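You operate a simulated robot arm through the tools that you are given. There is no shell and no other tool. Be economical: measure what you need, move in short steps, check, and stop when the job is done.

Carry out the task below with a simulated two-armed robot. There is one attempt and no reset: what you move stays moved.

## Task
Hold the cedar plank, sand its dull patch off and lay it in the long box.
Fine: put the sanding block back; pass the plank to your other hand on the way. Set down upright: sanding block. What is to be rubbed or washed off counts as gone when no trace of it is left.

It is judged by the outcome, as a careful person would: the job done as asked, and still so three seconds after it is handed in. It fails if anything else is knocked over, pushed out of place, dropped, spilled or broken.

## Robot
Two 7-joint arms with two-finger parallel grippers on one trunk, on a base that drives. Base frame: it is fixed to the floor where the robot stands at the start and does not move with it; the origin is under the middle of the robot, x ahead of it, y to its left, z up; the surface under the hand at the start is at about z = 780. Readings come in mm, rad, newtons and seconds.
The left shoulder is at the start at [70, 177, 1045], the right one opposite. With the tool pointing down near the work surface each hand reaches from about 300 to 740 mm from the robot's upright axis, wherever it stands, measured 20 degrees to its own side. Places, roughly: box [500, 200, 800]; sanding block (8x5x5 cm) [500, -100, 800]. Payload 3.43 kg a hand.
The tool frame of a hand sits at the grasp point between the pads (the TCP): z along the fingers, y along the line on which they close. The tips reach 30 mm beyond it. The gripper opens to 94 mm. The fingers are 28 mm wide and 10 mm thick; the gripper's body (50 by 96 mm) begins 55 mm behind the TCP.
Orientation is that of the tool frame in the base frame, as a unit quaternion [x, y, z, w]. With the fingers straight down and closing along the base's y, the tool's x points along the base's -x, its y along +y and its z along -z.

## Interface
- The arms move only by the tool step_arm. It takes "left_increments", "right_increments" or both (then of equal length, played together; a hand with none holds still); each is a list that holds one entry, the list of rows, each a list of 7 numbers: the shift along the base's x, y, z in mm, then the turn, a rotation vector about the base's x, y, z in rad, then the opening, from 0 (shut) to 1 (fully open). In form: [[[x, y, z, rx, ry, rz, claw], ...]]. A call has 1 to 12 rows; each row shifts and turns the commanded pose from where the row before left it. Rows are played at 5 a second. More than 50 mm and 0.15 rad between two rows, or a gripper value outside its range, and nothing of the call is played. Where a pose cannot be reached the arm comes as near as it can. A force on the tool above 90 N (or 10 N above the force at the start of the call, whichever is more), or a blocked arm, ends the call early, and 0.2 s more pass. Each finger travels about 153 mm/s and halts on what it meets, pressing with about 35 N; the grip force reading is that of the motor and also rises with nothing between the fingers. The clock runs only during rows and for 0.2 s after the last one: add rows that do not move to give the fingers time. The reply holds the time, the measured pose of the TCP, the force on the tool along the base axes, the opening and the grip force, in the units named above and with some noise, with the torque about the TCP (base axes, N m) and any sound that the robot's microphone picked up.
- Cameras (640 x 400 px; columns grow to the right, rows downward): "scene" is now at [137, -0.3, 1361.8]; the picture's right is [-0.00, -1.00, -0.00], its down [-0.59, 0.00, -0.81] and it looks along [0.81, -0.00, -0.59] (base axes); focal length 214 px, centre (320, 200). "left" rides on the left gripper at [76, -14, -103] in its tool frame; the picture's right is [0.18, 0.98, 0.00], its down [-0.75, 0.14, -0.64] and it looks along [-0.63, 0.12, 0.77] (tool axes); focal length 243 px, centre (320, 200). "right" rides on the right gripper at [76, 14, -102] in its tool frame; the picture's right is [-0.18, 0.98, 0.00], its down [-0.75, -0.14, -0.64] and it looks along [-0.63, -0.12, 0.77] (tool axes); focal length 243 px, centre (320, 200). There is no depth. A picture from a camera that has moved, and an enlarged one, comes with that camera's place and axes in the base frame and with its lens.
- get_image(camera): a new picture of that camera. The clock stands still meanwhile.
- raise_lower(by): slides the trunk up (or, below 0, down) by that many mm; the arms and the scene camera ride with it, the base frame stays. It gives what a move gives, with no picture.
- base_move(legs): drives the robot by 1 to 6 legs, each [ahead, turn to the left] in mm and rad, along the robot's own axes; the way and the turn of a leg run together, so that a leg with both is an arc; at most 1500 mm and 3.142 rad a leg. The arms and the cameras ride along, it lands a little off, and it stops where it bumps. It gives what a move gives.
- aim_head(pan, tilt): turns the head with the scene camera to pan (to the left, within 1.501 rad either way) and tilt (down, from -0.506 to 1.204), counted from straight ahead of the robot. It gives what a move gives.
- inspect(camera, box): a new picture of the part [left, top, right, bottom] of that camera's present view, enlarged. The clock stands still meanwhile.
- finish_job(): hands the job in; it is judged then, once.

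Go step by step. Nothing tells you exact positions but the pictures and the camera data: compare them with the known pose of the tool, close in by small moves and look again before you grip or let go. The budget is 120 turns and 88 pictures, counting those below and the enlarged ones. Unless the task says otherwise, let go and move clear before handing in, and close with one line.

The tools are called after ">>>" by a JSON object that holds its "method" and its "body". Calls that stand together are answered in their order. step_arm: Moves the arms, as the interface text tells. Its arguments: {"type":"object","properties":{"left_increments":{"type":"array","items":{"type":"array","items":{"type":"array","items":{"type":"number"}}}},"right_increments":{"type":"array","items":{"type":"array","items":{"type":"array","items":{"type":"number"}}}}},"required":[]} The other tools are called the same way: raise_lower (by) slides the trunk up or down; base_move (legs) drives the base; aim_head (pan, tilt) turns the head that bears the scene camera; get_image (camera) takes a picture; inspect (camera, box) takes an enlarged picture of a part of a camera's view; finish_job () hands the job in.

At the start:

```text
clock: 0.0
left_tool_pos: [520.5, 87.7, 1124.1]
left_tool_rot: [0.001, 1.0, -0.001, 0.0]
left_ft_force: [-0.7, -0.1, 0.4]
left_moment: [0.01, 0.01, 0.01]
left_width: 93.7
left_gripper_force: 0.1
right_tool_pos: [423.2, -407.1, 1144.3]
right_tool_rot: [0.0, 1.0, 0.0, 0.0]
right_ft_force: [-0.6, 0.5, -0.1]
right_moment: [-0.02, -0.01, 0.01]
right_width: 93.8
right_gripper_force: 0.0
trunk travel left (down, up): [-625.0, 215.0]
robot x, y, heading: [1.2, -2.3, -0.001]
head pan, tilt: [-0.002, 0.628]
```

scene: 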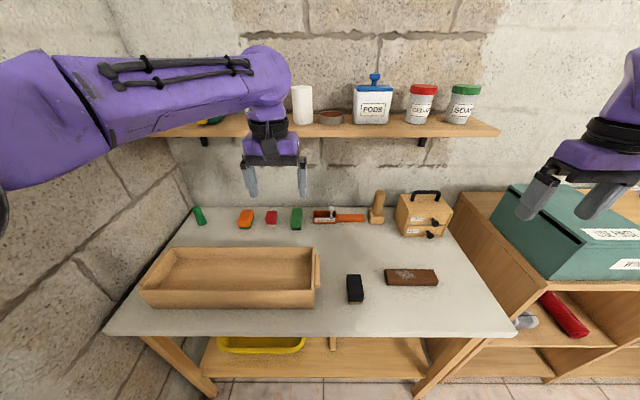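
right: 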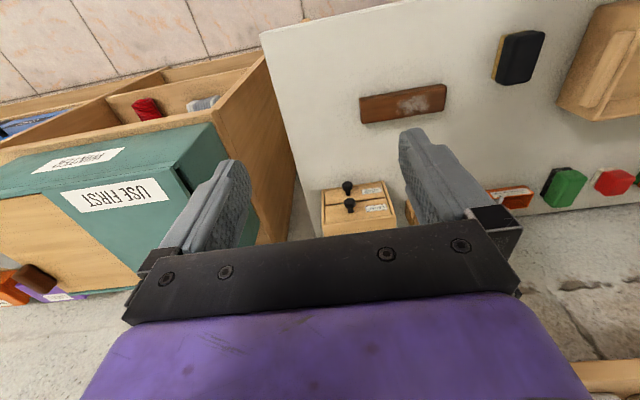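
left: 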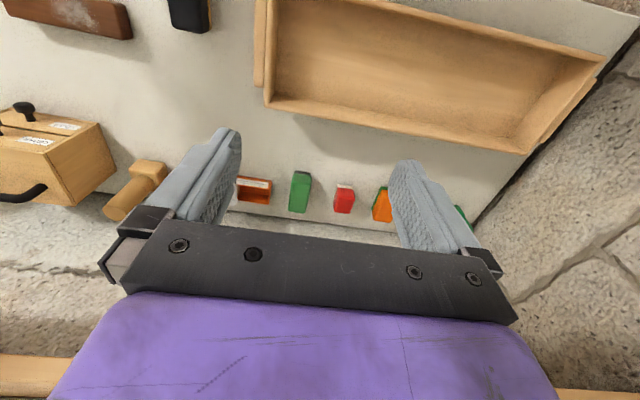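

I see a table with the long wooden box on the left, a dark sanding block in the middle, and a plank with a pale patch on the right. I take enlarged views to measure them.

>>> {"method": "inspect", "body": {"camera": "scene", "box": [320, 240, 480, 340]}}

>>> {"method": "inspect", "body": {"camera": "scene", "box": [100, 180, 420, 380]}}

>>> {"method": "inspect", "body": {"camera": "right", "box": [320, 0, 640, 200]}}

```text
4.00 times, centred on (400, 290) of scene
camera zoom: at [137.0, -0.3, 1361.8], right [0.0, -1.0, 0.0], down [-0.59, 0.0, -0.81], along [0.81, 0.0, -0.59], focal length 858 px, centre (0, -160)
```

zoom: 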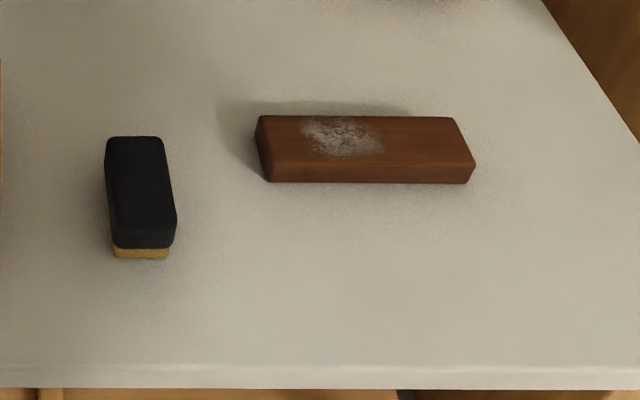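

```text
2.00 times, centred on (260, 280) of scene
camera zoom: at [137.0, -0.3, 1361.8], right [0.0, -1.0, 0.0], down [-0.59, 0.0, -0.81], along [0.81, 0.0, -0.59], focal length 429 px, centre (440, 40)
```

zoom: 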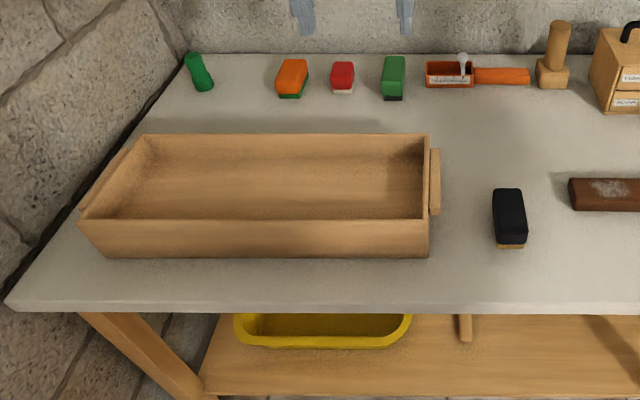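

```text
2.00 times, centred on (480, 100) of right
camera zoom: at [346.3, -392.6, 1247.2], right [0.18, 0.98, 0.0], down [0.75, -0.14, 0.64], along [0.63, -0.12, -0.77], focal length 485 px, centre (0, 400)
```

zoom: 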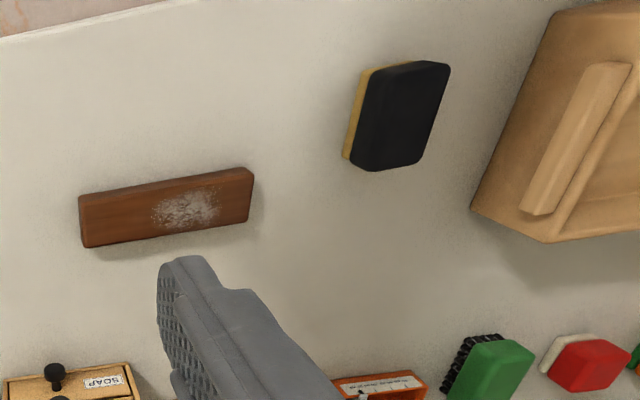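

The block is at about (480, -97), roughly 70x40x40 mm. The plank is centred at about (522, -274) and lies along y. The left hand goes above the block, while the right hand turns to close along x near the plank's right end.

>>> {"method": "step_arm", "body": {"left_increments": [[[-8, -37, -44, 0, 0, 0, 1], [-8, -37, -44, 0, 0, 0, 1], [-8, -37, -44, 0, 0, 0, 1], [-8, -37, -44, 0, 0, 0, 1], [-8, -37, -38, 0, 0, 0, 1], [0, 0, 0, 0, 0, 0, 1], [0, 0, 0, 0, 0, 0, 1], [0, 0, 0, 0, 0, 0, 1], [0, 0, 0, 0, 0, 0, 1], [0, 0, 0, 0, 0, 0, 1], [0, 0, 0, 0, 0, 0, 1]]], "right_increments": [[[8, 0, -15, 0, 0, 0.1428, 1], [8, 0, -15, 0, 0, 0.1428, 1], [8, 0, -15, 0, 0, 0.1428, 1], [8, 0, -15, 0, 0, 0.1428, 1], [8, 0, -15, 0, 0, 0.1428, 1], [8, 0, -15, 0, 0, 0.1428, 1], [8, 0, -15, 0, 0, 0.1428, 1], [8, 0, -15, 0, 0, 0.1428, 1], [8, 0, -15, 0, 0, 0.1428, 1], [8, 0, -15, 0, 0, 0.1428, 1], [8, 0, -15, 0, 0, 0.1428, 1]]]}}

>>> {"method": "get_image", "body": {"camera": "left"}}

>>> {"method": "get_image", "body": {"camera": "scene"}}

```text
refused: row 1 steps farther than a row can; nothing moved
```

```text
81 pictures are left
camera left: at [444.5, 73.6, 1225.0], right [-0.18, 0.98, 0.0], down [0.75, 0.14, 0.64], along [0.63, 0.12, -0.77], focal length 243 px, centre (320, 200)
```

left: 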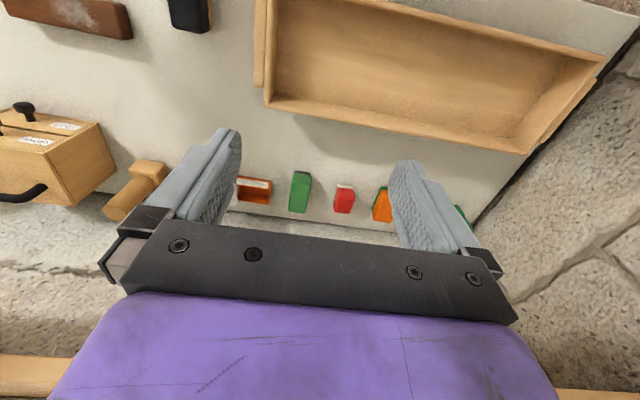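

```text
80 pictures are left
camera scene: at [137.0, -0.3, 1361.8], right [0.0, -1.0, 0.0], down [-0.59, 0.0, -0.81], along [0.81, 0.0, -0.59], focal length 214 px, centre (320, 200)
```

scene: 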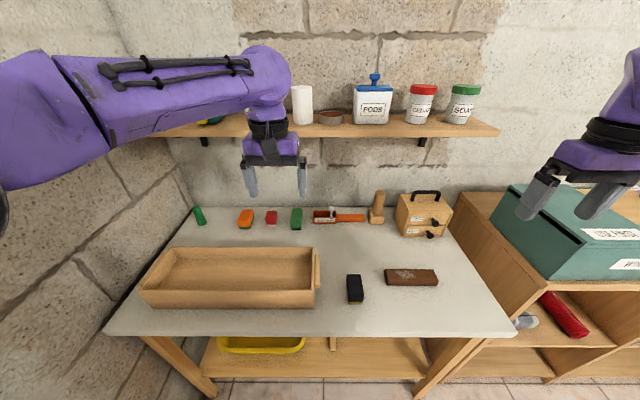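

The first call was refused because a row was longer than 50 mm in total. I repeat it with shorter rows.

>>> {"method": "step_arm", "body": {"left_increments": [[[-6, -26, -31, 0, 0, 0, 1], [-6, -26, -31, 0, 0, 0, 1], [-6, -26, -31, 0, 0, 0, 1], [-6, -26, -31, 0, 0, 0, 1], [-6, -26, -31, 0, 0, 0, 1], [-6, -26, -31, 0, 0, 0, 1], [-5, -28, -31, 0, 0, 0, 1], [0, 0, 0, 0, 0, 0, 1], [0, 0, 0, 0, 0, 0, 1], [0, 0, 0, 0, 0, 0, 1], [0, 0, 0, 0, 0, 0, 1]]], "right_increments": [[[8, 0, -15, 0, 0, 0.1428, 1], [8, 0, -15, 0, 0, 0.1428, 1], [8, 0, -15, 0, 0, 0.1428, 1], [8, 0, -15, 0, 0, 0.1428, 1], [8, 0, -15, 0, 0, 0.1428, 1], [8, 0, -15, 0, 0, 0.1428, 1], [8, 0, -15, 0, 0, 0.1428, 1], [8, 0, -15, 0, 0, 0.1428, 1], [8, 0, -15, 0, 0, 0.1428, 1], [8, 0, -15, 0, 0, 0.1428, 1], [8, 0, -15, 0, 0, 0.1428, 1]]]}}

>>> {"method": "get_image", "body": {"camera": "left"}}

>>> {"method": "get_image", "body": {"camera": "scene"}}

```text
clock: 2.6
left_tool_pos: [501.3, -79.5, 926.0]
left_tool_rot: [-0.033, 0.999, -0.038, -0.003]
left_ft_force: [-0.5, -0.3, -0.5]
left_moment: [-0.04, -0.04, 0.01]
left_width: 94.1
left_gripper_force: 0.1
right_tool_pos: [510.6, -406.6, 978.1]
right_tool_rot: [0.709, -0.706, 0.0, 0.0]
right_ft_force: [-0.2, -0.1, -0.2]
right_moment: [0.0, 0.01, 0.0]
right_width: 94.0
right_gripper_force: 0.1
trunk travel left (down, up): [-625.0, 215.0]
robot x, y, heading: [0.5, 1.5, -0.003]
head pan, tilt: [-0.002, 0.628]
stopped in row 11 (left hand): the arm was blocked; the commanded pose is now the measured one
```

```text
79 pictures are left
camera left: at [426.2, -90.7, 1029.3], right [-0.25, 0.97, -0.07], down [0.74, 0.24, 0.62], along [0.62, 0.1, -0.78], focal length 243 px, centre (320, 200)
```

left: 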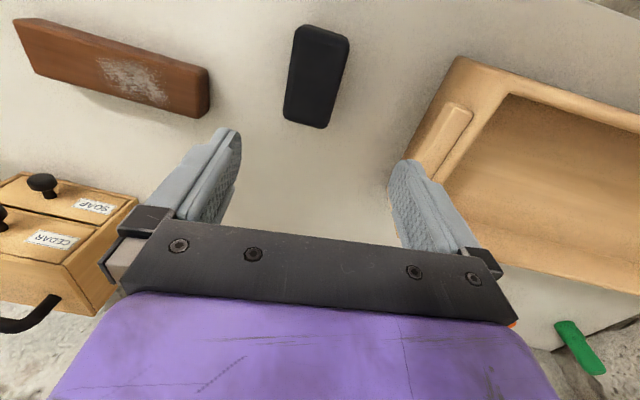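

```text
78 pictures are left
camera scene: at [137.0, -0.2, 1361.8], right [0.0, -1.0, 0.0], down [-0.59, 0.0, -0.81], along [0.81, 0.0, -0.59], focal length 214 px, centre (320, 200)
```

scene: 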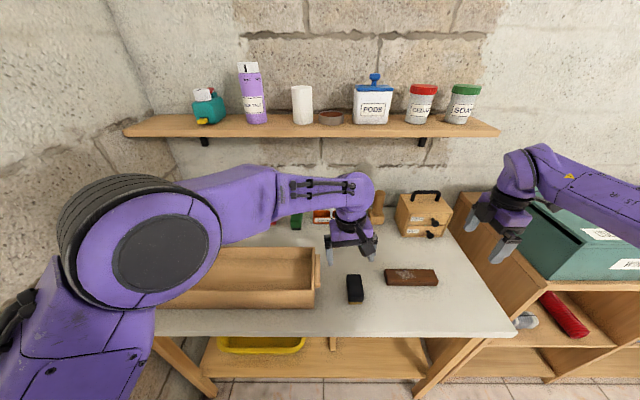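

The left arm stops short when it reaches across to its right, so I will turn the base to the right a little. First I look at the space on the right side.

>>> {"method": "aim_head", "body": {"pan": -0.9, "tilt": 0.7}}

>>> {"method": "get_image", "body": {"camera": "scene"}}

>>> {"method": "get_image", "body": {"camera": "right"}}

```text
clock: 3.8
left_tool_pos: [501.5, -78.5, 926.5]
left_tool_rot: [-0.033, 0.999, -0.038, -0.003]
left_ft_force: [0.1, 0.2, 0.7]
left_moment: [0.01, -0.04, -0.01]
left_width: 93.8
left_gripper_force: 0.1
right_tool_pos: [510.1, -407.7, 977.6]
right_tool_rot: [0.707, -0.707, 0.0, 0.0]
right_ft_force: [-0.5, 0.1, -0.3]
right_moment: [0.0, 0.02, 0.0]
right_width: 94.2
right_gripper_force: 0.0
trunk travel left (down, up): [-625.0, 215.0]
robot x, y, heading: [-2.2, 0.1, -0.001]
head pan, tilt: [-0.901, 0.7]
```

```text
77 pictures are left
camera scene: at [102.3, -66.7, 1355.7], right [-0.78, -0.62, 0.0], down [-0.4, 0.5, -0.76], along [0.48, -0.6, -0.64], focal length 214 px, centre (320, 200)
```

scene: 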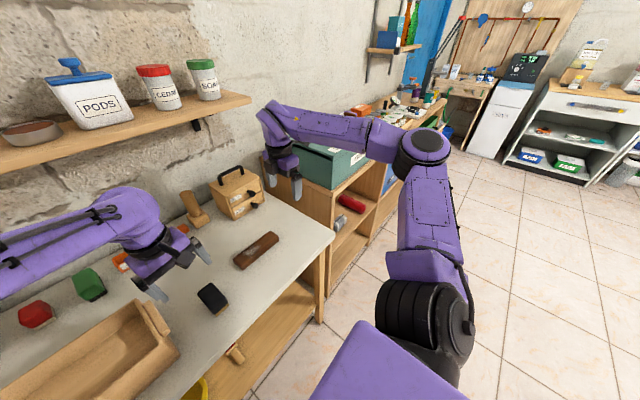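

```text
76 pictures are left
camera right: at [495.8, -483.1, 1080.2], right [-0.98, 0.18, 0.0], down [0.14, 0.75, 0.64], along [0.12, 0.63, -0.77], focal length 243 px, centre (320, 200)
```

right: 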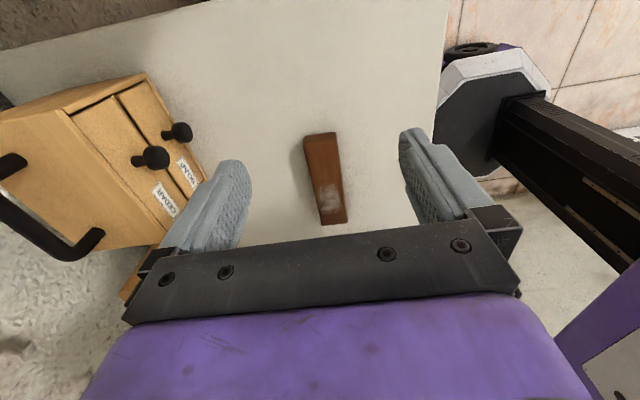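

The floor on the right is open, and a clockwise turn pulls the right arm away from the cabinet. I turn the base by -0.45.

>>> {"method": "base_move", "body": {"legs": [[0, -0.45]]}}

>>> {"method": "aim_head", "body": {"pan": 0.25, "tilt": 0.75}}

>>> {"method": "get_image", "body": {"camera": "scene"}}

```text
clock: 5.5
left_tool_pos: [416.9, -288.3, 926.3]
left_tool_rot: [0.189, 0.981, -0.036, -0.01]
left_ft_force: [-0.1, -0.3, -0.3]
left_moment: [-0.01, -0.01, -0.02]
left_width: 93.9
left_gripper_force: 0.1
right_tool_pos: [284.9, -587.0, 977.5]
right_tool_rot: [-0.534, 0.845, -0.001, -0.001]
right_ft_force: [-0.4, 0.1, 0.1]
right_moment: [0.01, -0.02, 0.0]
right_width: 94.2
right_gripper_force: 0.1
trunk travel left (down, up): [-625.0, 215.0]
robot x, y, heading: [2.2, -0.5, -0.442]
head pan, tilt: [-0.901, 0.7]
```

```text
clock: 6.9
left_tool_pos: [418.5, -288.4, 927.7]
left_tool_rot: [0.189, 0.981, -0.038, -0.01]
left_ft_force: [-0.8, 0.9, 0.9]
left_moment: [0.0, -0.02, -0.02]
left_width: 93.9
left_gripper_force: 0.1
right_tool_pos: [285.2, -587.9, 977.7]
right_tool_rot: [-0.534, 0.845, 0.0, -0.001]
right_ft_force: [-0.2, -0.4, -0.4]
right_moment: [-0.01, -0.02, 0.03]
right_width: 93.9
right_gripper_force: 0.1
trunk travel left (down, up): [-625.0, 215.0]
robot x, y, heading: [1.3, 2.7, -0.443]
head pan, tilt: [0.25, 0.75]
```

```text
75 pictures are left
camera scene: at [125.8, -37.9, 1351.4], right [-0.2, -0.98, 0.0], down [-0.67, 0.13, -0.73], along [0.72, -0.14, -0.68], focal length 214 px, centre (320, 200)
```

scene: 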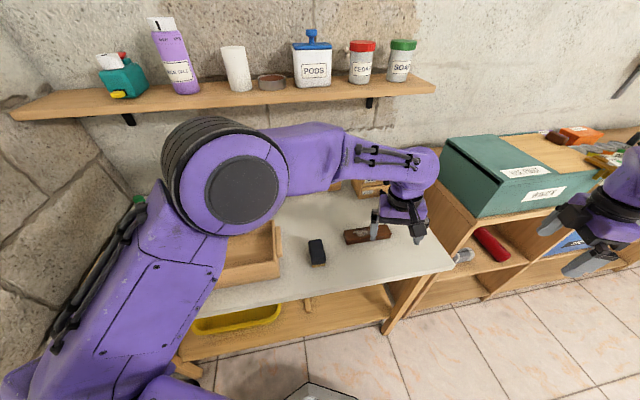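

The turn worked, and I take the positions as unchanged. I level the left hand over the block and bring the right hand toward the plank's right end, tilted.

>>> {"method": "step_arm", "body": {"left_increments": [[[12, 38, -5, 0.023, -0.011, 0.095, 1], [12, 38, -5, 0.023, -0.011, 0.095, 1], [12, 38, -5, 0.023, -0.011, 0.095, 1], [12, 38, -6, 0, 0, 0.096, 1], [14, 39, -6, 0, 0, 0, 1], [0, 0, 0, 0, 0, 0, 1], [0, 0, 0, 0, 0, 0, 1]]], "right_increments": [[[25, 20, 0, 0, 0, 0.1, 1], [25, 20, 0, 0, 0, 0.1, 1], [30, 25, 0, 0, 0, 0.1, 1], [30, 25, 0, 0, 0, 0.143, 1], [35, 30, 0, 0.1, 0, 0, 1], [35, 30, 0, 0.15, 0, 0, 1], [30, 25, 0, 0.15, 0, 0, 1]]]}}

>>> {"method": "get_image", "body": {"camera": "left"}}

>>> {"method": "get_image", "body": {"camera": "right"}}

>>> {"method": "get_image", "body": {"camera": "scene"}}

```text
clock: 8.5
left_tool_pos: [481.0, -98.3, 900.0]
left_tool_rot: [0.0, 1.0, -0.002, 0.004]
left_ft_force: [0.2, 0.2, 0.0]
left_moment: [-0.02, 0.01, 0.03]
left_width: 94.0
left_gripper_force: 0.1
right_tool_pos: [498.6, -411.5, 977.8]
right_tool_rot: [-0.692, 0.694, 0.141, 0.14]
right_ft_force: [0.3, 0.4, 0.1]
right_moment: [-0.01, 0.04, 0.01]
right_width: 94.0
right_gripper_force: 0.2
trunk travel left (down, up): [-625.0, 215.0]
robot x, y, heading: [0.4, 0.1, -0.444]
head pan, tilt: [0.25, 0.75]
```

```text
74 pictures are left
camera left: at [404.3, -111.8, 1000.6], right [-0.18, 0.98, 0.0], down [0.75, 0.14, 0.65], along [0.64, 0.12, -0.76], focal length 243 px, centre (320, 200)
```

left: 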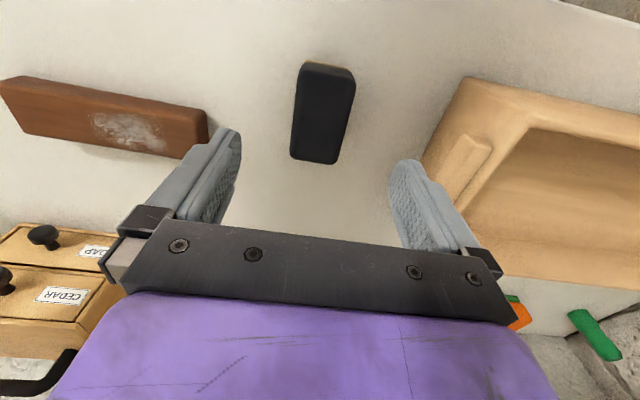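

```text
73 pictures are left
camera right: at [484.0, -521.0, 1041.8], right [-0.98, 0.17, 0.07], down [0.14, 0.44, 0.89], along [0.12, 0.88, -0.46], focal length 243 px, centre (320, 200)
```

right: 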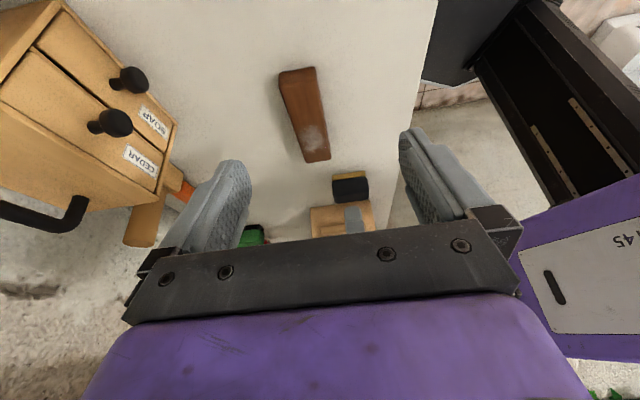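

```text
72 pictures are left
camera scene: at [127.9, -36.8, 1351.2], right [-0.19, -0.98, 0.0], down [-0.67, 0.13, -0.73], along [0.72, -0.14, -0.68], focal length 214 px, centre (320, 200)
```

scene: 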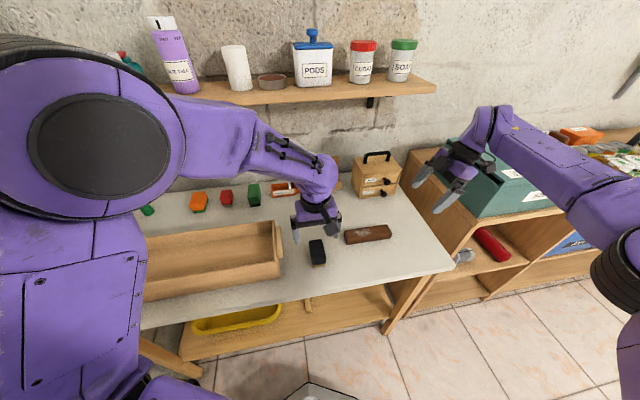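

The block is at (478, -97), and the plank is about (522, -279), spanning y -355 to -205. The left hand lowers and grips the block while the right hand hovers over the plank's right end.

>>> {"method": "step_arm", "body": {"left_increments": [[[-3, 1, -40, 0, 0, 0, 1], [0, 0, -30, 0, 0, 0, 1], [0, 0, -10, 0, 0, 0, 1], [0, 0, 0, 0, 0, 0, 1], [0, 0, 0, 0, 0, 0, 0.6], [0, 0, 0, 0, 0, 0, 0.45], [0, 0, 0, 0, 0, 0, 0.3], [0, 0, 0, 0, 0, 0, 0.2], [0, 0, 0, 0, 0, 0, 0.2]]], "right_increments": [[[7, 22, -36, 0, 0, 0, 1], [7, 22, -36, 0, 0, 0, 1], [7, 22, -36, 0, 0, 0, 1], [0, 0, 0, 0, 0, 0, 1], [0, 0, 0, 0, 0, 0, 1], [0, 0, 0, 0, 0, 0, 1], [0, 0, 0, 0, 0, 0, 1], [0, 0, 0, 0, 0, 0, 1], [0, 0, 0, 0, 0, 0, 1]]]}}

>>> {"method": "get_image", "body": {"camera": "right"}}

>>> {"method": "inspect", "body": {"camera": "scene", "box": [260, 160, 420, 260]}}

```text
clock: 10.5
left_tool_pos: [476.3, -96.5, 822.8]
left_tool_rot: [0.0, 1.0, -0.001, 0.004]
left_ft_force: [0.4, -0.7, 1.8]
left_moment: [0.02, -0.02, -0.03]
left_width: 46.1
left_gripper_force: 35.1
right_tool_pos: [516.3, -346.2, 870.7]
right_tool_rot: [-0.693, 0.693, 0.14, 0.14]
right_ft_force: [-0.9, 0.4, -0.4]
right_moment: [0.0, -0.01, -0.01]
right_width: 94.0
right_gripper_force: 0.1
trunk travel left (down, up): [-625.0, 215.0]
robot x, y, heading: [-1.0, -2.2, -0.44]
head pan, tilt: [0.25, 0.75]
```

```text
71 pictures are left
camera right: at [500.9, -456.2, 934.6], right [-0.98, 0.17, 0.07], down [0.14, 0.44, 0.88], along [0.12, 0.88, -0.46], focal length 243 px, centre (320, 200)
```

right: 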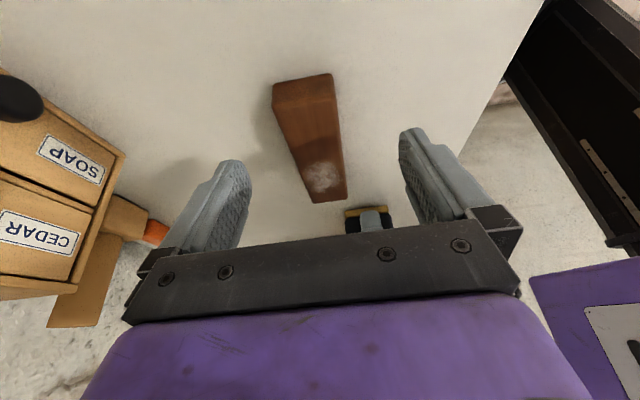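

```text
4.00 times, centred on (340, 210) of scene
camera zoom: at [125.8, -37.8, 1351.4], right [-0.19, -0.98, 0.0], down [-0.67, 0.13, -0.73], along [0.72, -0.14, -0.68], focal length 858 px, centre (240, 160)
```

zoom: 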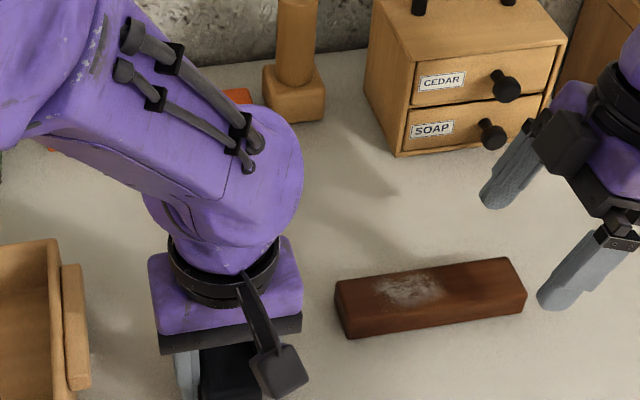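

The block is gripped with a width of 46 mm. The right hand goes down on the plank end and grips. The left hand lifts the block and turns it a quarter so that it runs along y.

>>> {"method": "step_arm", "body": {"left_increments": [[[0, 0, 30, 0, 0, 0, 0.2], [0, 0, 30, 0, 0, -0.1428, 0.2], [0, 0, 15, 0, 0, -0.1428, 0.2], [0, 0, 0, 0, 0, -0.1428, 0.2], [0, 0, 0, 0, 0, -0.1428, 0.2], [0, 0, 0, 0, 0, -0.1428, 0.2], [0, 0, 0, 0, 0, -0.1428, 0.2], [0, 0, 0, 0, 0, -0.1428, 0.2], [0, 0, 0, 0, 0, -0.1428, 0.2], [0, 0, 0, 0, 0, -0.1428, 0.2], [0, 0, 0, 0, 0, -0.1428, 0.2], [0, 0, 0, 0, 0, -0.1428, 0.2]]], "right_increments": [[[3, 7, -20, 0, 0, 0, 1], [2, 7, -20, 0, 0, 0, 1], [0, 0, -10, 0, 0, 0, 1], [0, 0, -5, 0, 0, 0, 1], [0, 0, 0, 0, 0, 0, 1], [0, 0, 0, 0, 0, 0, 0.7], [0, 0, 0, 0, 0, 0, 0.55], [0, 0, 0, 0, 0, 0, 0.45], [0, 0, 0, 0, 0, 0, 0.35], [0, 0, 0, 0, 0, 0, 0.25], [0, 0, 0, 0, 0, 0, 0.2], [0, 0, 0, 0, 0, 0, 0.2]]]}}

>>> {"method": "get_image", "body": {"camera": "scene"}}

>>> {"method": "get_image", "body": {"camera": "right"}}

>>> {"method": "get_image", "body": {"camera": "left"}}

```text
clock: 13.1
left_tool_pos: [476.7, -96.5, 895.4]
left_tool_rot: [0.708, 0.706, -0.005, 0.003]
left_ft_force: [-0.4, -0.4, -1.7]
left_moment: [-0.02, 0.0, 0.01]
left_width: 45.8
left_gripper_force: 34.8
right_tool_pos: [520.1, -332.0, 814.1]
right_tool_rot: [-0.693, 0.693, 0.14, 0.14]
right_ft_force: [1.3, -0.3, 4.4]
right_moment: [0.09, -0.02, -0.05]
right_width: 43.4
right_gripper_force: 35.0
trunk travel left (down, up): [-625.0, 215.0]
robot x, y, heading: [0.7, -0.1, -0.442]
head pan, tilt: [0.25, 0.75]
```

```text
69 pictures are left
camera scene: at [125.9, -37.3, 1351.5], right [-0.19, -0.98, 0.0], down [-0.67, 0.13, -0.73], along [0.72, -0.14, -0.68], focal length 214 px, centre (320, 200)
```

scene: 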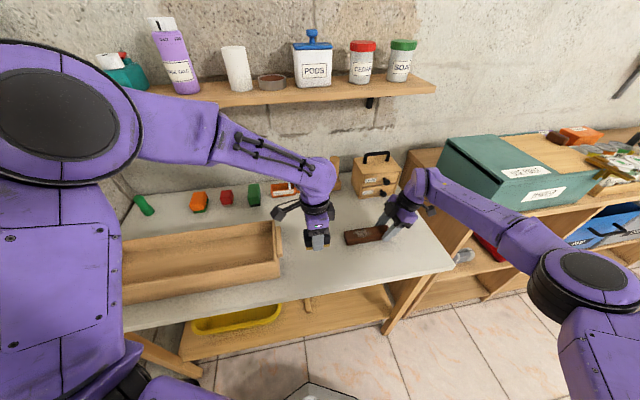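

```text
68 pictures are left
camera right: at [505.7, -441.4, 879.5], right [-0.98, 0.17, 0.07], down [0.14, 0.44, 0.88], along [0.12, 0.88, -0.46], focal length 243 px, centre (320, 200)
```

right: 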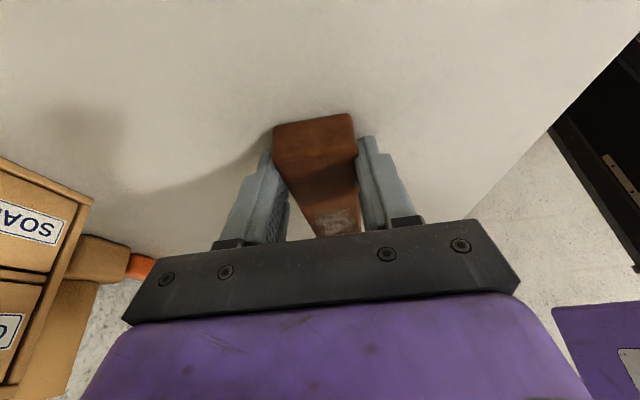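

```text
67 pictures are left
camera left: at [463.6, -19.0, 996.5], right [0.98, 0.18, 0.0], down [0.14, -0.75, 0.65], along [0.11, -0.64, -0.76], focal length 243 px, centre (320, 200)
```

left: 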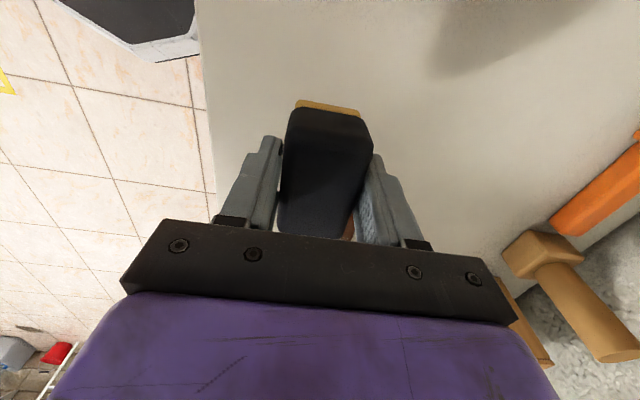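

Both are held firmly, and the patch is at about (523, -256) with the plank top at about 805. I bring the block over it and lower it to just above the plank.

>>> {"method": "step_arm", "body": {"left_increments": [[[11, -38, 0, 0, 0, 0, 0.2], [11, -38, 0, 0, 0, 0, 0.2], [12, -38, 0, 0, 0, 0, 0.2], [12, -42, 0, 0, 0, 0, 0.2], [0, 0, -20, 0, 0, 0, 0.2], [0, 0, -15, 0, 0, 0, 0.2], [0, 0, 0, 0, 0, 0, 0.2]]]}}

>>> {"method": "inspect", "body": {"camera": "scene", "box": [270, 180, 430, 280]}}

>>> {"method": "get_image", "body": {"camera": "right"}}

```text
clock: 14.7
left_tool_pos: [523.8, -253.6, 861.0]
left_tool_rot: [0.707, 0.707, -0.004, 0.002]
left_ft_force: [-0.6, 0.1, 0.0]
left_moment: [-0.03, 0.01, 0.01]
left_width: 45.7
left_gripper_force: 35.0
right_tool_pos: [519.4, -331.1, 814.5]
right_tool_rot: [0.694, -0.692, -0.141, -0.14]
right_ft_force: [0.7, -0.1, 4.0]
right_moment: [0.09, 0.0, -0.03]
right_width: 43.2
right_gripper_force: 35.0
trunk travel left (down, up): [-625.0, 215.0]
robot x, y, heading: [-0.8, 0.7, -0.443]
head pan, tilt: [0.25, 0.75]
```

```text
4.00 times, centred on (350, 230) of scene
camera zoom: at [125.6, -37.5, 1351.5], right [-0.19, -0.98, 0.0], down [-0.67, 0.13, -0.73], along [0.72, -0.14, -0.68], focal length 858 px, centre (200, 80)
```

zoom: 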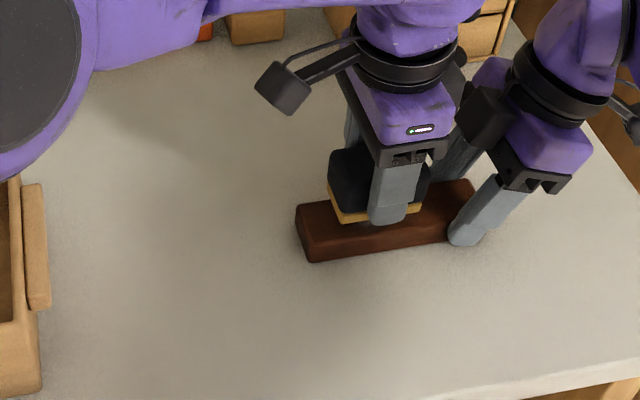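

```text
65 pictures are left
camera right: at [505.5, -441.5, 879.5], right [-0.98, 0.17, 0.07], down [0.14, 0.44, 0.88], along [0.12, 0.88, -0.46], focal length 243 px, centre (320, 200)
```

right: 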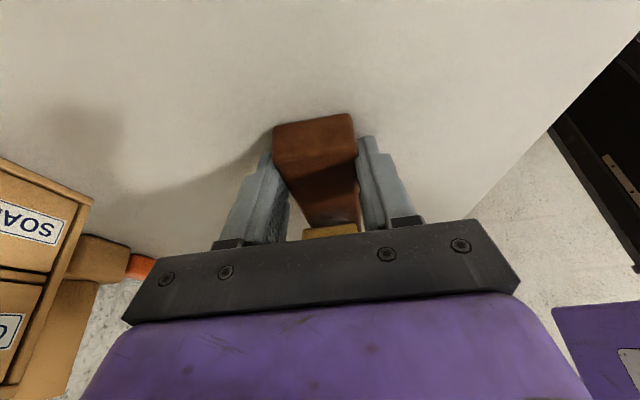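

The block is well placed over the patch, about 12 mm above it. I lower it in small steps to feel contact.

>>> {"method": "step_arm", "body": {"left_increments": [[[0, 0, -8, 0, 0, 0, 0.2], [0, 0, -3, 0, 0, 0, 0.2], [0, 0, -2, 0, 0, 0, 0.2], [0, 0, 0, 0, 0, 0, 0.2]]]}}

```text
clock: 15.7
left_tool_pos: [523.4, -252.0, 846.7]
left_tool_rot: [0.707, 0.707, -0.005, 0.003]
left_ft_force: [0.3, -1.2, -0.2]
left_moment: [-0.01, 0.03, -0.01]
left_width: 45.9
left_gripper_force: 35.2
right_tool_pos: [521.1, -332.0, 815.2]
right_tool_rot: [-0.692, 0.693, 0.141, 0.141]
right_ft_force: [0.8, -1.6, 4.2]
right_moment: [-0.01, -0.01, -0.01]
right_width: 43.6
right_gripper_force: 35.4
trunk travel left (down, up): [-625.0, 215.0]
robot x, y, heading: [1.2, -0.9, -0.446]
head pan, tilt: [0.25, 0.75]
```

>>> {"method": "step_arm", "body": {"left_increments": [[[0, 0, -2, 0, 0, 0, 0.2], [0, 0, -2, 0, 0, 0, 0.2], [0, 0, 0, 0, 0, 0, 0.2]]]}}

```text
clock: 16.5
left_tool_pos: [521.0, -252.0, 844.7]
left_tool_rot: [0.706, 0.708, -0.004, 0.005]
left_ft_force: [-3.5, -0.5, 30.2]
left_moment: [-0.05, 0.05, -0.02]
left_width: 46.2
left_gripper_force: 35.0
right_tool_pos: [519.7, -330.7, 814.0]
right_tool_rot: [-0.693, 0.694, 0.139, 0.14]
right_ft_force: [8.3, -1.0, -9.7]
right_moment: [-0.28, -0.2, -0.78]
right_width: 43.2
right_gripper_force: 35.5
trunk travel left (down, up): [-625.0, 215.0]
robot x, y, heading: [1.1, -2.5, -0.448]
head pan, tilt: [0.25, 0.75]
```

Contact is made at about 30 N. I back off 1 mm and rub in short strokes along the plank.

>>> {"method": "step_arm", "body": {"left_increments": [[[0, 6, 1, 0, 0, 0, 0.2], [0, 8, 0, 0, 0, 0, 0.2], [0, -10, 0, 0, 0, 0, 0.2], [0, -10, 0, 0, 0, 0, 0.2], [5, 10, 0, 0, 0, 0, 0.2], [0, 10, 0, 0, 0, 0, 0.2], [0, -10, 0, 0, 0, 0, 0.2], [0, -10, 0, 0, 0, 0, 0.2], [-10, 10, 0, 0, 0, 0, 0.2], [0, 10, 0, 0, 0, 0, 0.2], [0, -10, 0, 0, 0, 0, 0.2], [5, -4, 0, 0, 0, 0, 0.2]]]}}

```text
clock: 19.1
left_tool_pos: [522.3, -250.7, 844.5]
left_tool_rot: [0.707, 0.707, -0.005, 0.002]
left_ft_force: [-3.2, 2.7, 5.9]
left_moment: [0.23, -0.01, 0.07]
left_width: 45.8
left_gripper_force: 34.9
right_tool_pos: [520.4, -331.3, 814.8]
right_tool_rot: [0.693, -0.693, -0.14, -0.141]
right_ft_force: [1.2, -1.1, 0.3]
right_moment: [0.33, 0.05, -0.09]
right_width: 43.4
right_gripper_force: 35.2
trunk travel left (down, up): [-625.0, 215.0]
robot x, y, heading: [-0.8, -1.9, -0.444]
head pan, tilt: [0.25, 0.75]
```

The rubbing went smoothly with light force. I do one more round pressed 1 mm deeper, then lift the block aside to look.

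>>> {"method": "step_arm", "body": {"left_increments": [[[0, 8, -1, 0, 0, 0, 0.2], [0, 10, 0, 0, 0, 0, 0.2], [0, -12, 0, 0, 0, 0, 0.2], [0, -12, 0, 0, 0, 0, 0.2], [5, 12, 0, 0, 0, 0, 0.2], [0, 12, 0, 0, 0, 0, 0.2], [0, -12, 0, 0, 0, 0, 0.2], [0, -12, 0, 0, 0, 0, 0.2], [-10, 12, 0, 0, 0, 0, 0.2], [0, 12, 0, 0, 0, 0, 0.2], [0, -12, 0, 0, 0, 0, 0.2], [5, -6, 0, 0, 0, 0, 0.2]]]}}

>>> {"method": "step_arm", "body": {"left_increments": [[[0, 0, 30, 0, 0, 0, 0.2], [0, 0, 25, 0, 0, 0, 0.2], [-10, 40, 0, 0, 0, 0, 0.2], [-10, 40, 0, 0, 0, 0, 0.2], [-10, 40, 0, 0, 0, 0, 0.2], [-16, 34, 0, 0, 0, 0, 0.2], [0, 0, 0, 0, 0, 0, 0.2]]]}}

>>> {"method": "inspect", "body": {"camera": "scene", "box": [310, 200, 430, 275]}}

>>> {"method": "get_image", "body": {"camera": "right"}}

```text
clock: 21.7
left_tool_pos: [522.1, -250.7, 844.2]
left_tool_rot: [0.707, 0.707, -0.004, 0.003]
left_ft_force: [-5.5, 8.2, 17.3]
left_moment: [0.37, 0.11, 0.06]
left_width: 45.6
left_gripper_force: 35.4
right_tool_pos: [521.4, -330.9, 815.5]
right_tool_rot: [-0.693, 0.694, 0.14, 0.14]
right_ft_force: [5.0, -5.6, -3.6]
right_moment: [0.32, 0.09, -0.33]
right_width: 43.6
right_gripper_force: 35.1
trunk travel left (down, up): [-625.0, 215.0]
robot x, y, heading: [-1.0, 1.9, -0.45]
head pan, tilt: [0.25, 0.75]
```

```text
clock: 23.3
left_tool_pos: [477.3, -96.2, 900.4]
left_tool_rot: [0.707, 0.707, -0.004, 0.003]
left_ft_force: [0.1, -0.9, -1.2]
left_moment: [0.0, 0.0, -0.04]
left_width: 45.8
left_gripper_force: 35.4
right_tool_pos: [521.0, -330.6, 815.6]
right_tool_rot: [-0.692, 0.694, 0.139, 0.141]
right_ft_force: [-0.2, 0.5, 6.3]
right_moment: [0.4, -0.08, 0.01]
right_width: 43.2
right_gripper_force: 35.7
trunk travel left (down, up): [-625.0, 215.0]
robot x, y, heading: [2.6, -4.1, -0.447]
head pan, tilt: [0.25, 0.75]
```

```text
5.33 times, centred on (370, 238) of scene
camera zoom: at [124.9, -37.1, 1351.6], right [-0.19, -0.98, 0.0], down [-0.67, 0.13, -0.73], along [0.72, -0.14, -0.68], focal length 1144 px, centre (53, 0)
```

zoom: 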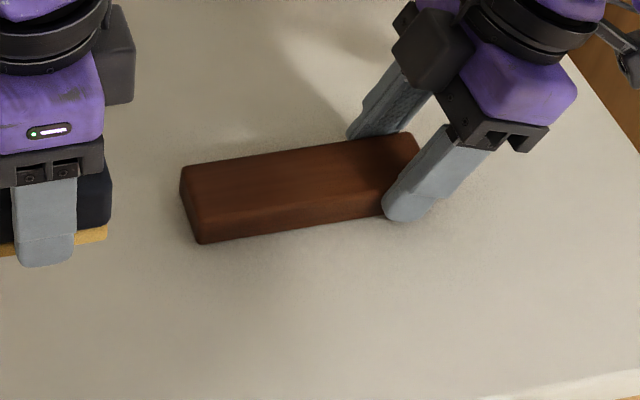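

```text
63 pictures are left
camera right: at [505.2, -441.0, 880.0], right [-0.98, 0.17, 0.07], down [0.14, 0.44, 0.88], along [0.12, 0.88, -0.46], focal length 243 px, centre (320, 200)
```

right: 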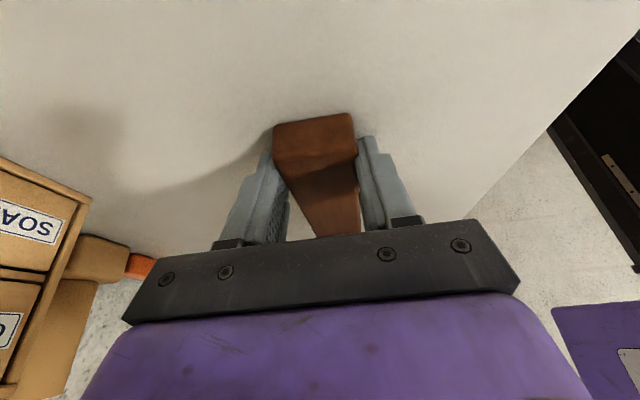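

The patch looks gone. I check it closer before putting the block away.

>>> {"method": "inspect", "body": {"camera": "scene", "box": [340, 220, 396, 255]}}

>>> {"method": "step_arm", "body": {"left_increments": [[[0, 0, 0, 0, 0, 0.1428, 0.2], [0, 0, 0, 0, 0, 0.1428, 0.2], [0, 0, 0, 0, 0, 0.1428, 0.2], [0, 0, 0, 0, 0, 0.1428, 0.2], [0, 0, 0, 0, 0, 0.1428, 0.2], [0, 0, 0, 0, 0, 0.1428, 0.2], [0, 0, 0, 0, 0, 0.1428, 0.2], [0, 0, 0, 0, 0, 0.1428, 0.2], [0, 0, 0, 0, 0, 0.1428, 0.2], [0, 0, 0, 0, 0, 0.1428, 0.2], [0, 0, -20, 0, 0, 0.1428, 0.2], [0, 0, 0, 0, 0, 0, 0.2]]]}}

```text
11.43 times, centred on (368, 238) of scene
camera zoom: at [124.9, -37.1, 1351.6], right [-0.19, -0.98, 0.0], down [-0.67, 0.13, -0.73], along [0.72, -0.14, -0.68], focal length 2451 px, centre (-229, -229)
```

zoom: 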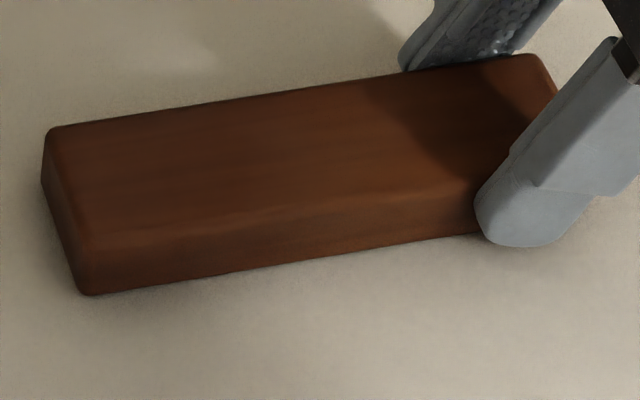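

```text
clock: 25.9
left_tool_pos: [476.2, -97.4, 881.0]
left_tool_rot: [-0.002, 1.0, -0.002, 0.006]
left_ft_force: [0.4, -0.1, -1.3]
left_moment: [0.0, 0.03, -0.01]
left_width: 45.5
left_gripper_force: 35.5
right_tool_pos: [520.0, -330.9, 814.7]
right_tool_rot: [-0.693, 0.693, 0.139, 0.14]
right_ft_force: [-1.1, 0.0, 7.2]
right_moment: [0.01, -0.02, 0.0]
right_width: 43.2
right_gripper_force: 34.7
trunk travel left (down, up): [-625.0, 215.0]
robot x, y, heading: [-1.5, -1.8, -0.446]
head pan, tilt: [0.25, 0.75]
```

The patch is fully gone. Now I lower the block back to its original spot.

>>> {"method": "step_arm", "body": {"left_increments": [[[0, 0, -30, 0, 0, 0, 0.2], [0, 0, -20, 0, 0, 0, 0.2], [0, 0, -5, 0, 0, 0, 0.2], [0, 0, 0, 0, 0, 0, 0.2]]]}}

```text
clock: 26.9
left_tool_pos: [477.4, -98.1, 824.4]
left_tool_rot: [0.0, 1.0, -0.002, 0.005]
left_ft_force: [-0.9, -0.4, -0.6]
left_moment: [0.01, -0.02, 0.0]
left_width: 45.7
left_gripper_force: 35.0
right_tool_pos: [521.1, -331.4, 815.0]
right_tool_rot: [-0.693, 0.693, 0.14, 0.141]
right_ft_force: [-1.0, 0.1, 6.2]
right_moment: [-0.02, 0.01, 0.03]
right_width: 43.3
right_gripper_force: 34.3
trunk travel left (down, up): [-625.0, 215.0]
robot x, y, heading: [1.2, 0.8, -0.446]
head pan, tilt: [0.25, 0.75]
```

>>> {"method": "step_arm", "body": {"left_increments": [[[0, 0, -1.5, 0, 0, 0, 0.2], [0, 0, -1, 0, 0, 0, 0.2], [0, 0, 0, 0, 0, 0, 0.2]]]}}

```text
clock: 27.7
left_tool_pos: [476.6, -96.8, 821.2]
left_tool_rot: [0.0, 1.0, -0.002, 0.005]
left_ft_force: [0.5, 0.6, -0.4]
left_moment: [-0.02, -0.02, -0.05]
left_width: 45.7
left_gripper_force: 35.6
right_tool_pos: [520.3, -332.1, 815.1]
right_tool_rot: [0.693, -0.693, -0.14, -0.141]
right_ft_force: [-0.6, -0.3, 6.7]
right_moment: [-0.04, 0.03, -0.04]
right_width: 43.4
right_gripper_force: 35.1
trunk travel left (down, up): [-625.0, 215.0]
robot x, y, heading: [1.9, 1.1, -0.443]
head pan, tilt: [0.25, 0.75]
```

>>> {"method": "step_arm", "body": {"left_increments": [[[0, 0, -1, 0, 0, 0, 0.2], [0, 0, -1, 0, 0, 0, 0.2], [0, 0, 0, 0, 0, 0, 0.2]]]}}

```text
clock: 28.5
left_tool_pos: [476.5, -97.1, 819.1]
left_tool_rot: [0.0, 1.0, -0.002, 0.005]
left_ft_force: [-0.2, 1.0, -1.3]
left_moment: [-0.04, 0.01, -0.03]
left_width: 45.8
left_gripper_force: 35.3
right_tool_pos: [520.8, -330.7, 815.8]
right_tool_rot: [-0.693, 0.693, 0.139, 0.141]
right_ft_force: [-0.5, 0.0, 7.0]
right_moment: [-0.08, 0.01, -0.04]
right_width: 43.3
right_gripper_force: 34.9
trunk travel left (down, up): [-625.0, 215.0]
robot x, y, heading: [1.0, 1.2, -0.445]
head pan, tilt: [0.25, 0.75]
```

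There is no contact yet, so I continue in 1 mm steps and look.

>>> {"method": "step_arm", "body": {"left_increments": [[[0, 0, -1, 0, 0, 0, 0.2], [0, 0, -1, 0, 0, 0, 0.2], [0, 0, 0, 0, 0, 0, 0.2]]]}}

>>> {"method": "inspect", "body": {"camera": "scene", "box": [280, 210, 360, 260]}}

```text
clock: 29.3
left_tool_pos: [476.6, -97.8, 817.9]
left_tool_rot: [0.0, 1.0, -0.002, 0.005]
left_ft_force: [-1.3, 2.5, 19.1]
left_moment: [0.24, 0.71, -0.05]
left_width: 45.9
left_gripper_force: 34.9
right_tool_pos: [519.1, -331.0, 815.5]
right_tool_rot: [0.693, -0.693, -0.141, -0.141]
right_ft_force: [0.3, 0.2, 0.0]
right_moment: [-0.06, -0.01, 0.01]
right_width: 43.4
right_gripper_force: 34.6
trunk travel left (down, up): [-625.0, 215.0]
robot x, y, heading: [3.0, -1.1, -0.447]
head pan, tilt: [0.25, 0.75]
```

```text
8.00 times, centred on (320, 235) of scene
camera zoom: at [123.5, -36.8, 1351.9], right [-0.19, -0.98, 0.0], down [-0.67, 0.13, -0.73], along [0.72, -0.14, -0.68], focal length 1716 px, centre (320, -80)
```

zoom: 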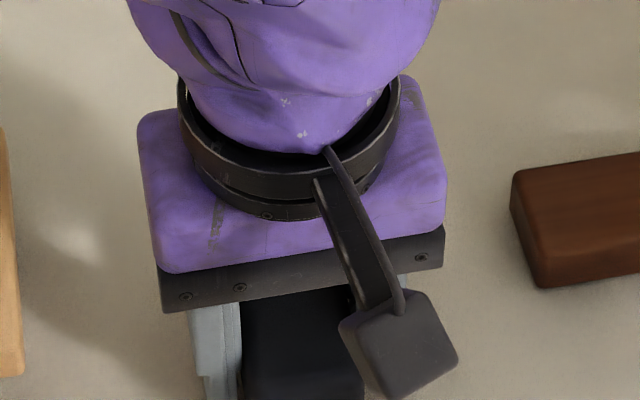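

The block is on the table, so I release it and raise the left hand straight up.

>>> {"method": "step_arm", "body": {"left_increments": [[[0, 0, 0.5, 0, 0, 0, 0.6], [0, 0, 0, 0, 0, 0, 0.9], [0, 0, 0, 0, 0, 0, 1], [0, 0, 30, 0, 0, 0, 1], [0, 0, 40, 0, 0, 0, 1], [0, 0, 40, 0, 0, 0, 1], [0, 0, 40, 0, 0, 0, 1], [0, 40, 0, 0, 0, 0, 1], [0, 0, 0, 0, 0, 0, 1]]]}}

>>> {"method": "inspect", "body": {"camera": "scene", "box": [260, 190, 420, 290]}}

>>> {"method": "get_image", "body": {"camera": "left"}}

```text
clock: 31.3
left_tool_pos: [476.9, -55.0, 966.3]
left_tool_rot: [0.0, 1.0, -0.002, 0.005]
left_ft_force: [-0.6, 0.9, 0.2]
left_moment: [0.01, 0.0, 0.0]
left_width: 93.9
left_gripper_force: 0.2
right_tool_pos: [520.1, -330.5, 814.6]
right_tool_rot: [-0.693, 0.693, 0.141, 0.141]
right_ft_force: [0.3, 1.3, 5.3]
right_moment: [-0.07, -0.01, -0.02]
right_width: 43.0
right_gripper_force: 34.8
trunk travel left (down, up): [-625.0, 215.0]
robot x, y, heading: [0.9, -2.0, -0.444]
head pan, tilt: [0.25, 0.75]
```

```text
4.00 times, centred on (340, 240) of scene
camera zoom: at [124.8, -37.5, 1351.5], right [-0.19, -0.98, 0.0], down [-0.67, 0.13, -0.73], along [0.72, -0.14, -0.68], focal length 858 px, centre (240, 40)
```

zoom: 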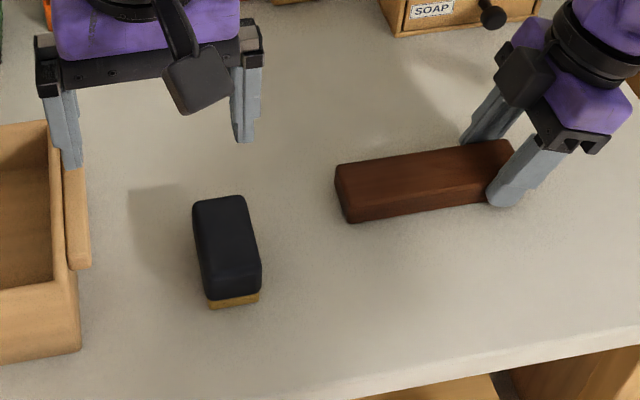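

```text
59 pictures are left
camera left: at [399.2, -69.9, 1067.0], right [-0.18, 0.98, 0.0], down [0.75, 0.14, 0.65], along [0.64, 0.12, -0.76], focal length 243 px, centre (320, 200)
```

left: 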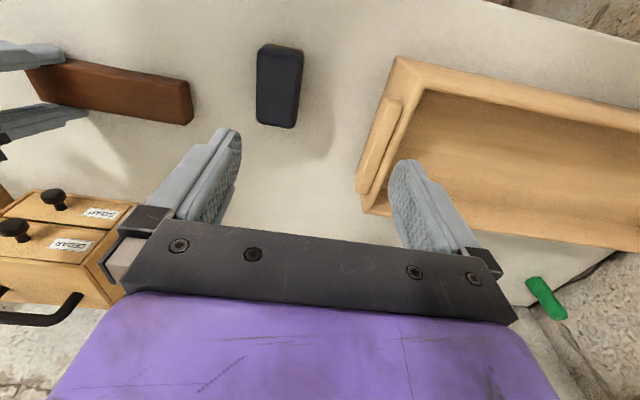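

The block stands back in its place. The right hand lifts the plank toward the middle, while the left hand turns to close along x and gets ready for the handover.

>>> {"method": "step_arm", "body": {"left_increments": [[[0, 10, 10, 0, 0, -0.1428, 1], [0, 10, 10, 0, 0, -0.1428, 1], [0, 10, 10, 0, 0, -0.1428, 1], [0, 5, 10, 0, 0, -0.1428, 1], [0, 0, 0, 0, 0, -0.1428, 1], [0, 0, 0, 0, 0, -0.1428, 1], [0, 0, 0, 0, 0, -0.1428, 1], [0, 0, 0, 0, 0, -0.1428, 1], [0, 0, 0, 0, 0, -0.1428, 1], [0, 0, 0, 0, 0, -0.1428, 1], [0, 0, 0, 0, 0, -0.1428, 1], [0, 0, 0, -0.1, 0, 0, 1]]], "right_increments": [[[0, 0, 15, 0, 0, 0, 0.2], [0, 0, 20, 0, 0, 0, 0.2], [0, 0, 25, 0, 0, 0, 0.2], [0, 0, 25, 0, 0, 0, 0.2], [0, 0, 25, 0, 0, 0, 0.2], [-10, 20, 0, 0, 0, 0, 0.2], [-10, 20, 0, 0, 0, 0, 0.2], [-10, 20, 0, 0, 0, 0, 0.2], [-10, 20, 0, 0, 0, 0, 0.2], [0, 13, 0, 0, 0, 0, 0.2], [0, 0, 0, 0, 0, 0, 0.2], [0, 0, 0, 0, 0, 0, 0.2]]]}}

>>> {"method": "get_image", "body": {"camera": "scene"}}

>>> {"method": "get_image", "body": {"camera": "left"}}

>>> {"method": "get_image", "body": {"camera": "right"}}

```text
clock: 33.9
left_tool_pos: [477.5, -21.9, 1007.9]
left_tool_rot: [0.707, 0.705, -0.04, 0.039]
left_ft_force: [-0.5, 0.8, -0.3]
left_moment: [-0.03, -0.01, -0.02]
left_width: 93.7
left_gripper_force: 0.0
right_tool_pos: [479.7, -237.7, 926.1]
right_tool_rot: [-0.693, 0.694, 0.14, 0.14]
right_ft_force: [-0.5, 0.6, -0.4]
right_moment: [-0.07, 0.01, -0.01]
right_width: 43.5
right_gripper_force: 34.6
trunk travel left (down, up): [-625.0, 215.0]
robot x, y, heading: [-1.7, 0.9, -0.443]
head pan, tilt: [0.25, 0.75]
```

```text
58 pictures are left
camera scene: at [126.1, -35.7, 1351.5], right [-0.19, -0.98, 0.0], down [-0.67, 0.13, -0.73], along [0.72, -0.14, -0.68], focal length 214 px, centre (320, 200)
```

scene: 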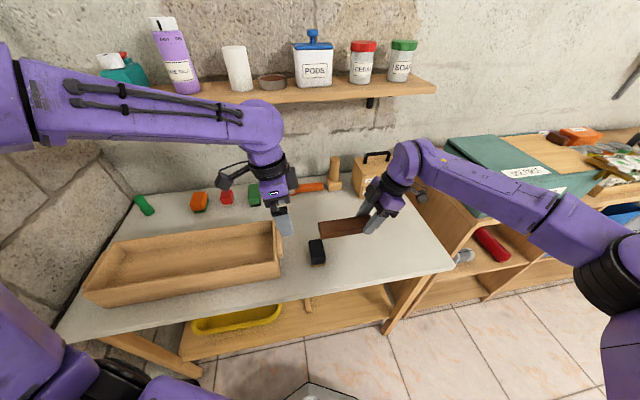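

```text
57 pictures are left
camera left: at [463.4, 65.6, 1099.6], right [0.98, 0.18, -0.02], down [0.14, -0.68, 0.72], along [0.11, -0.71, -0.69], focal length 243 px, centre (320, 200)
```

left: 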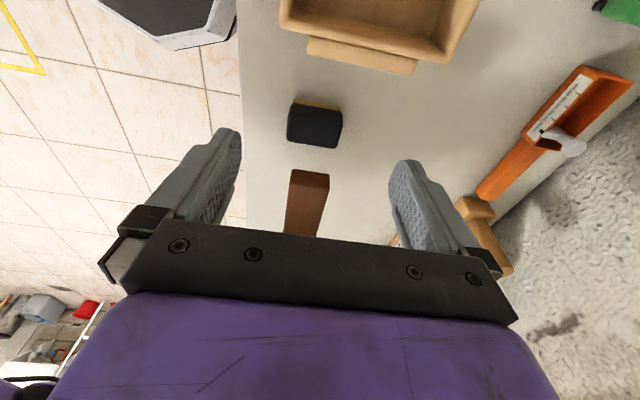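

```text
56 pictures are left
camera right: at [465.4, -347.3, 990.6], right [-0.98, 0.17, 0.07], down [0.14, 0.45, 0.88], along [0.12, 0.88, -0.46], focal length 243 px, centre (320, 200)
```

right: 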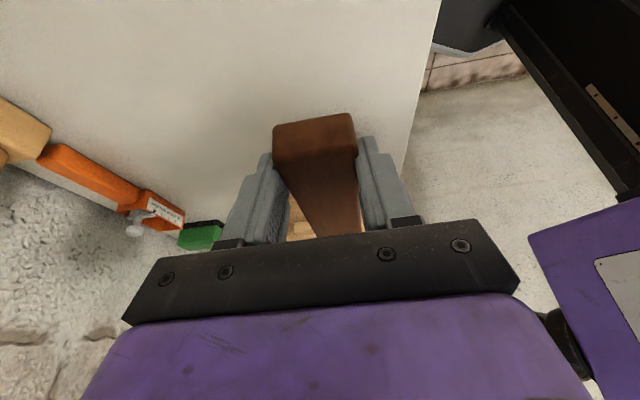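

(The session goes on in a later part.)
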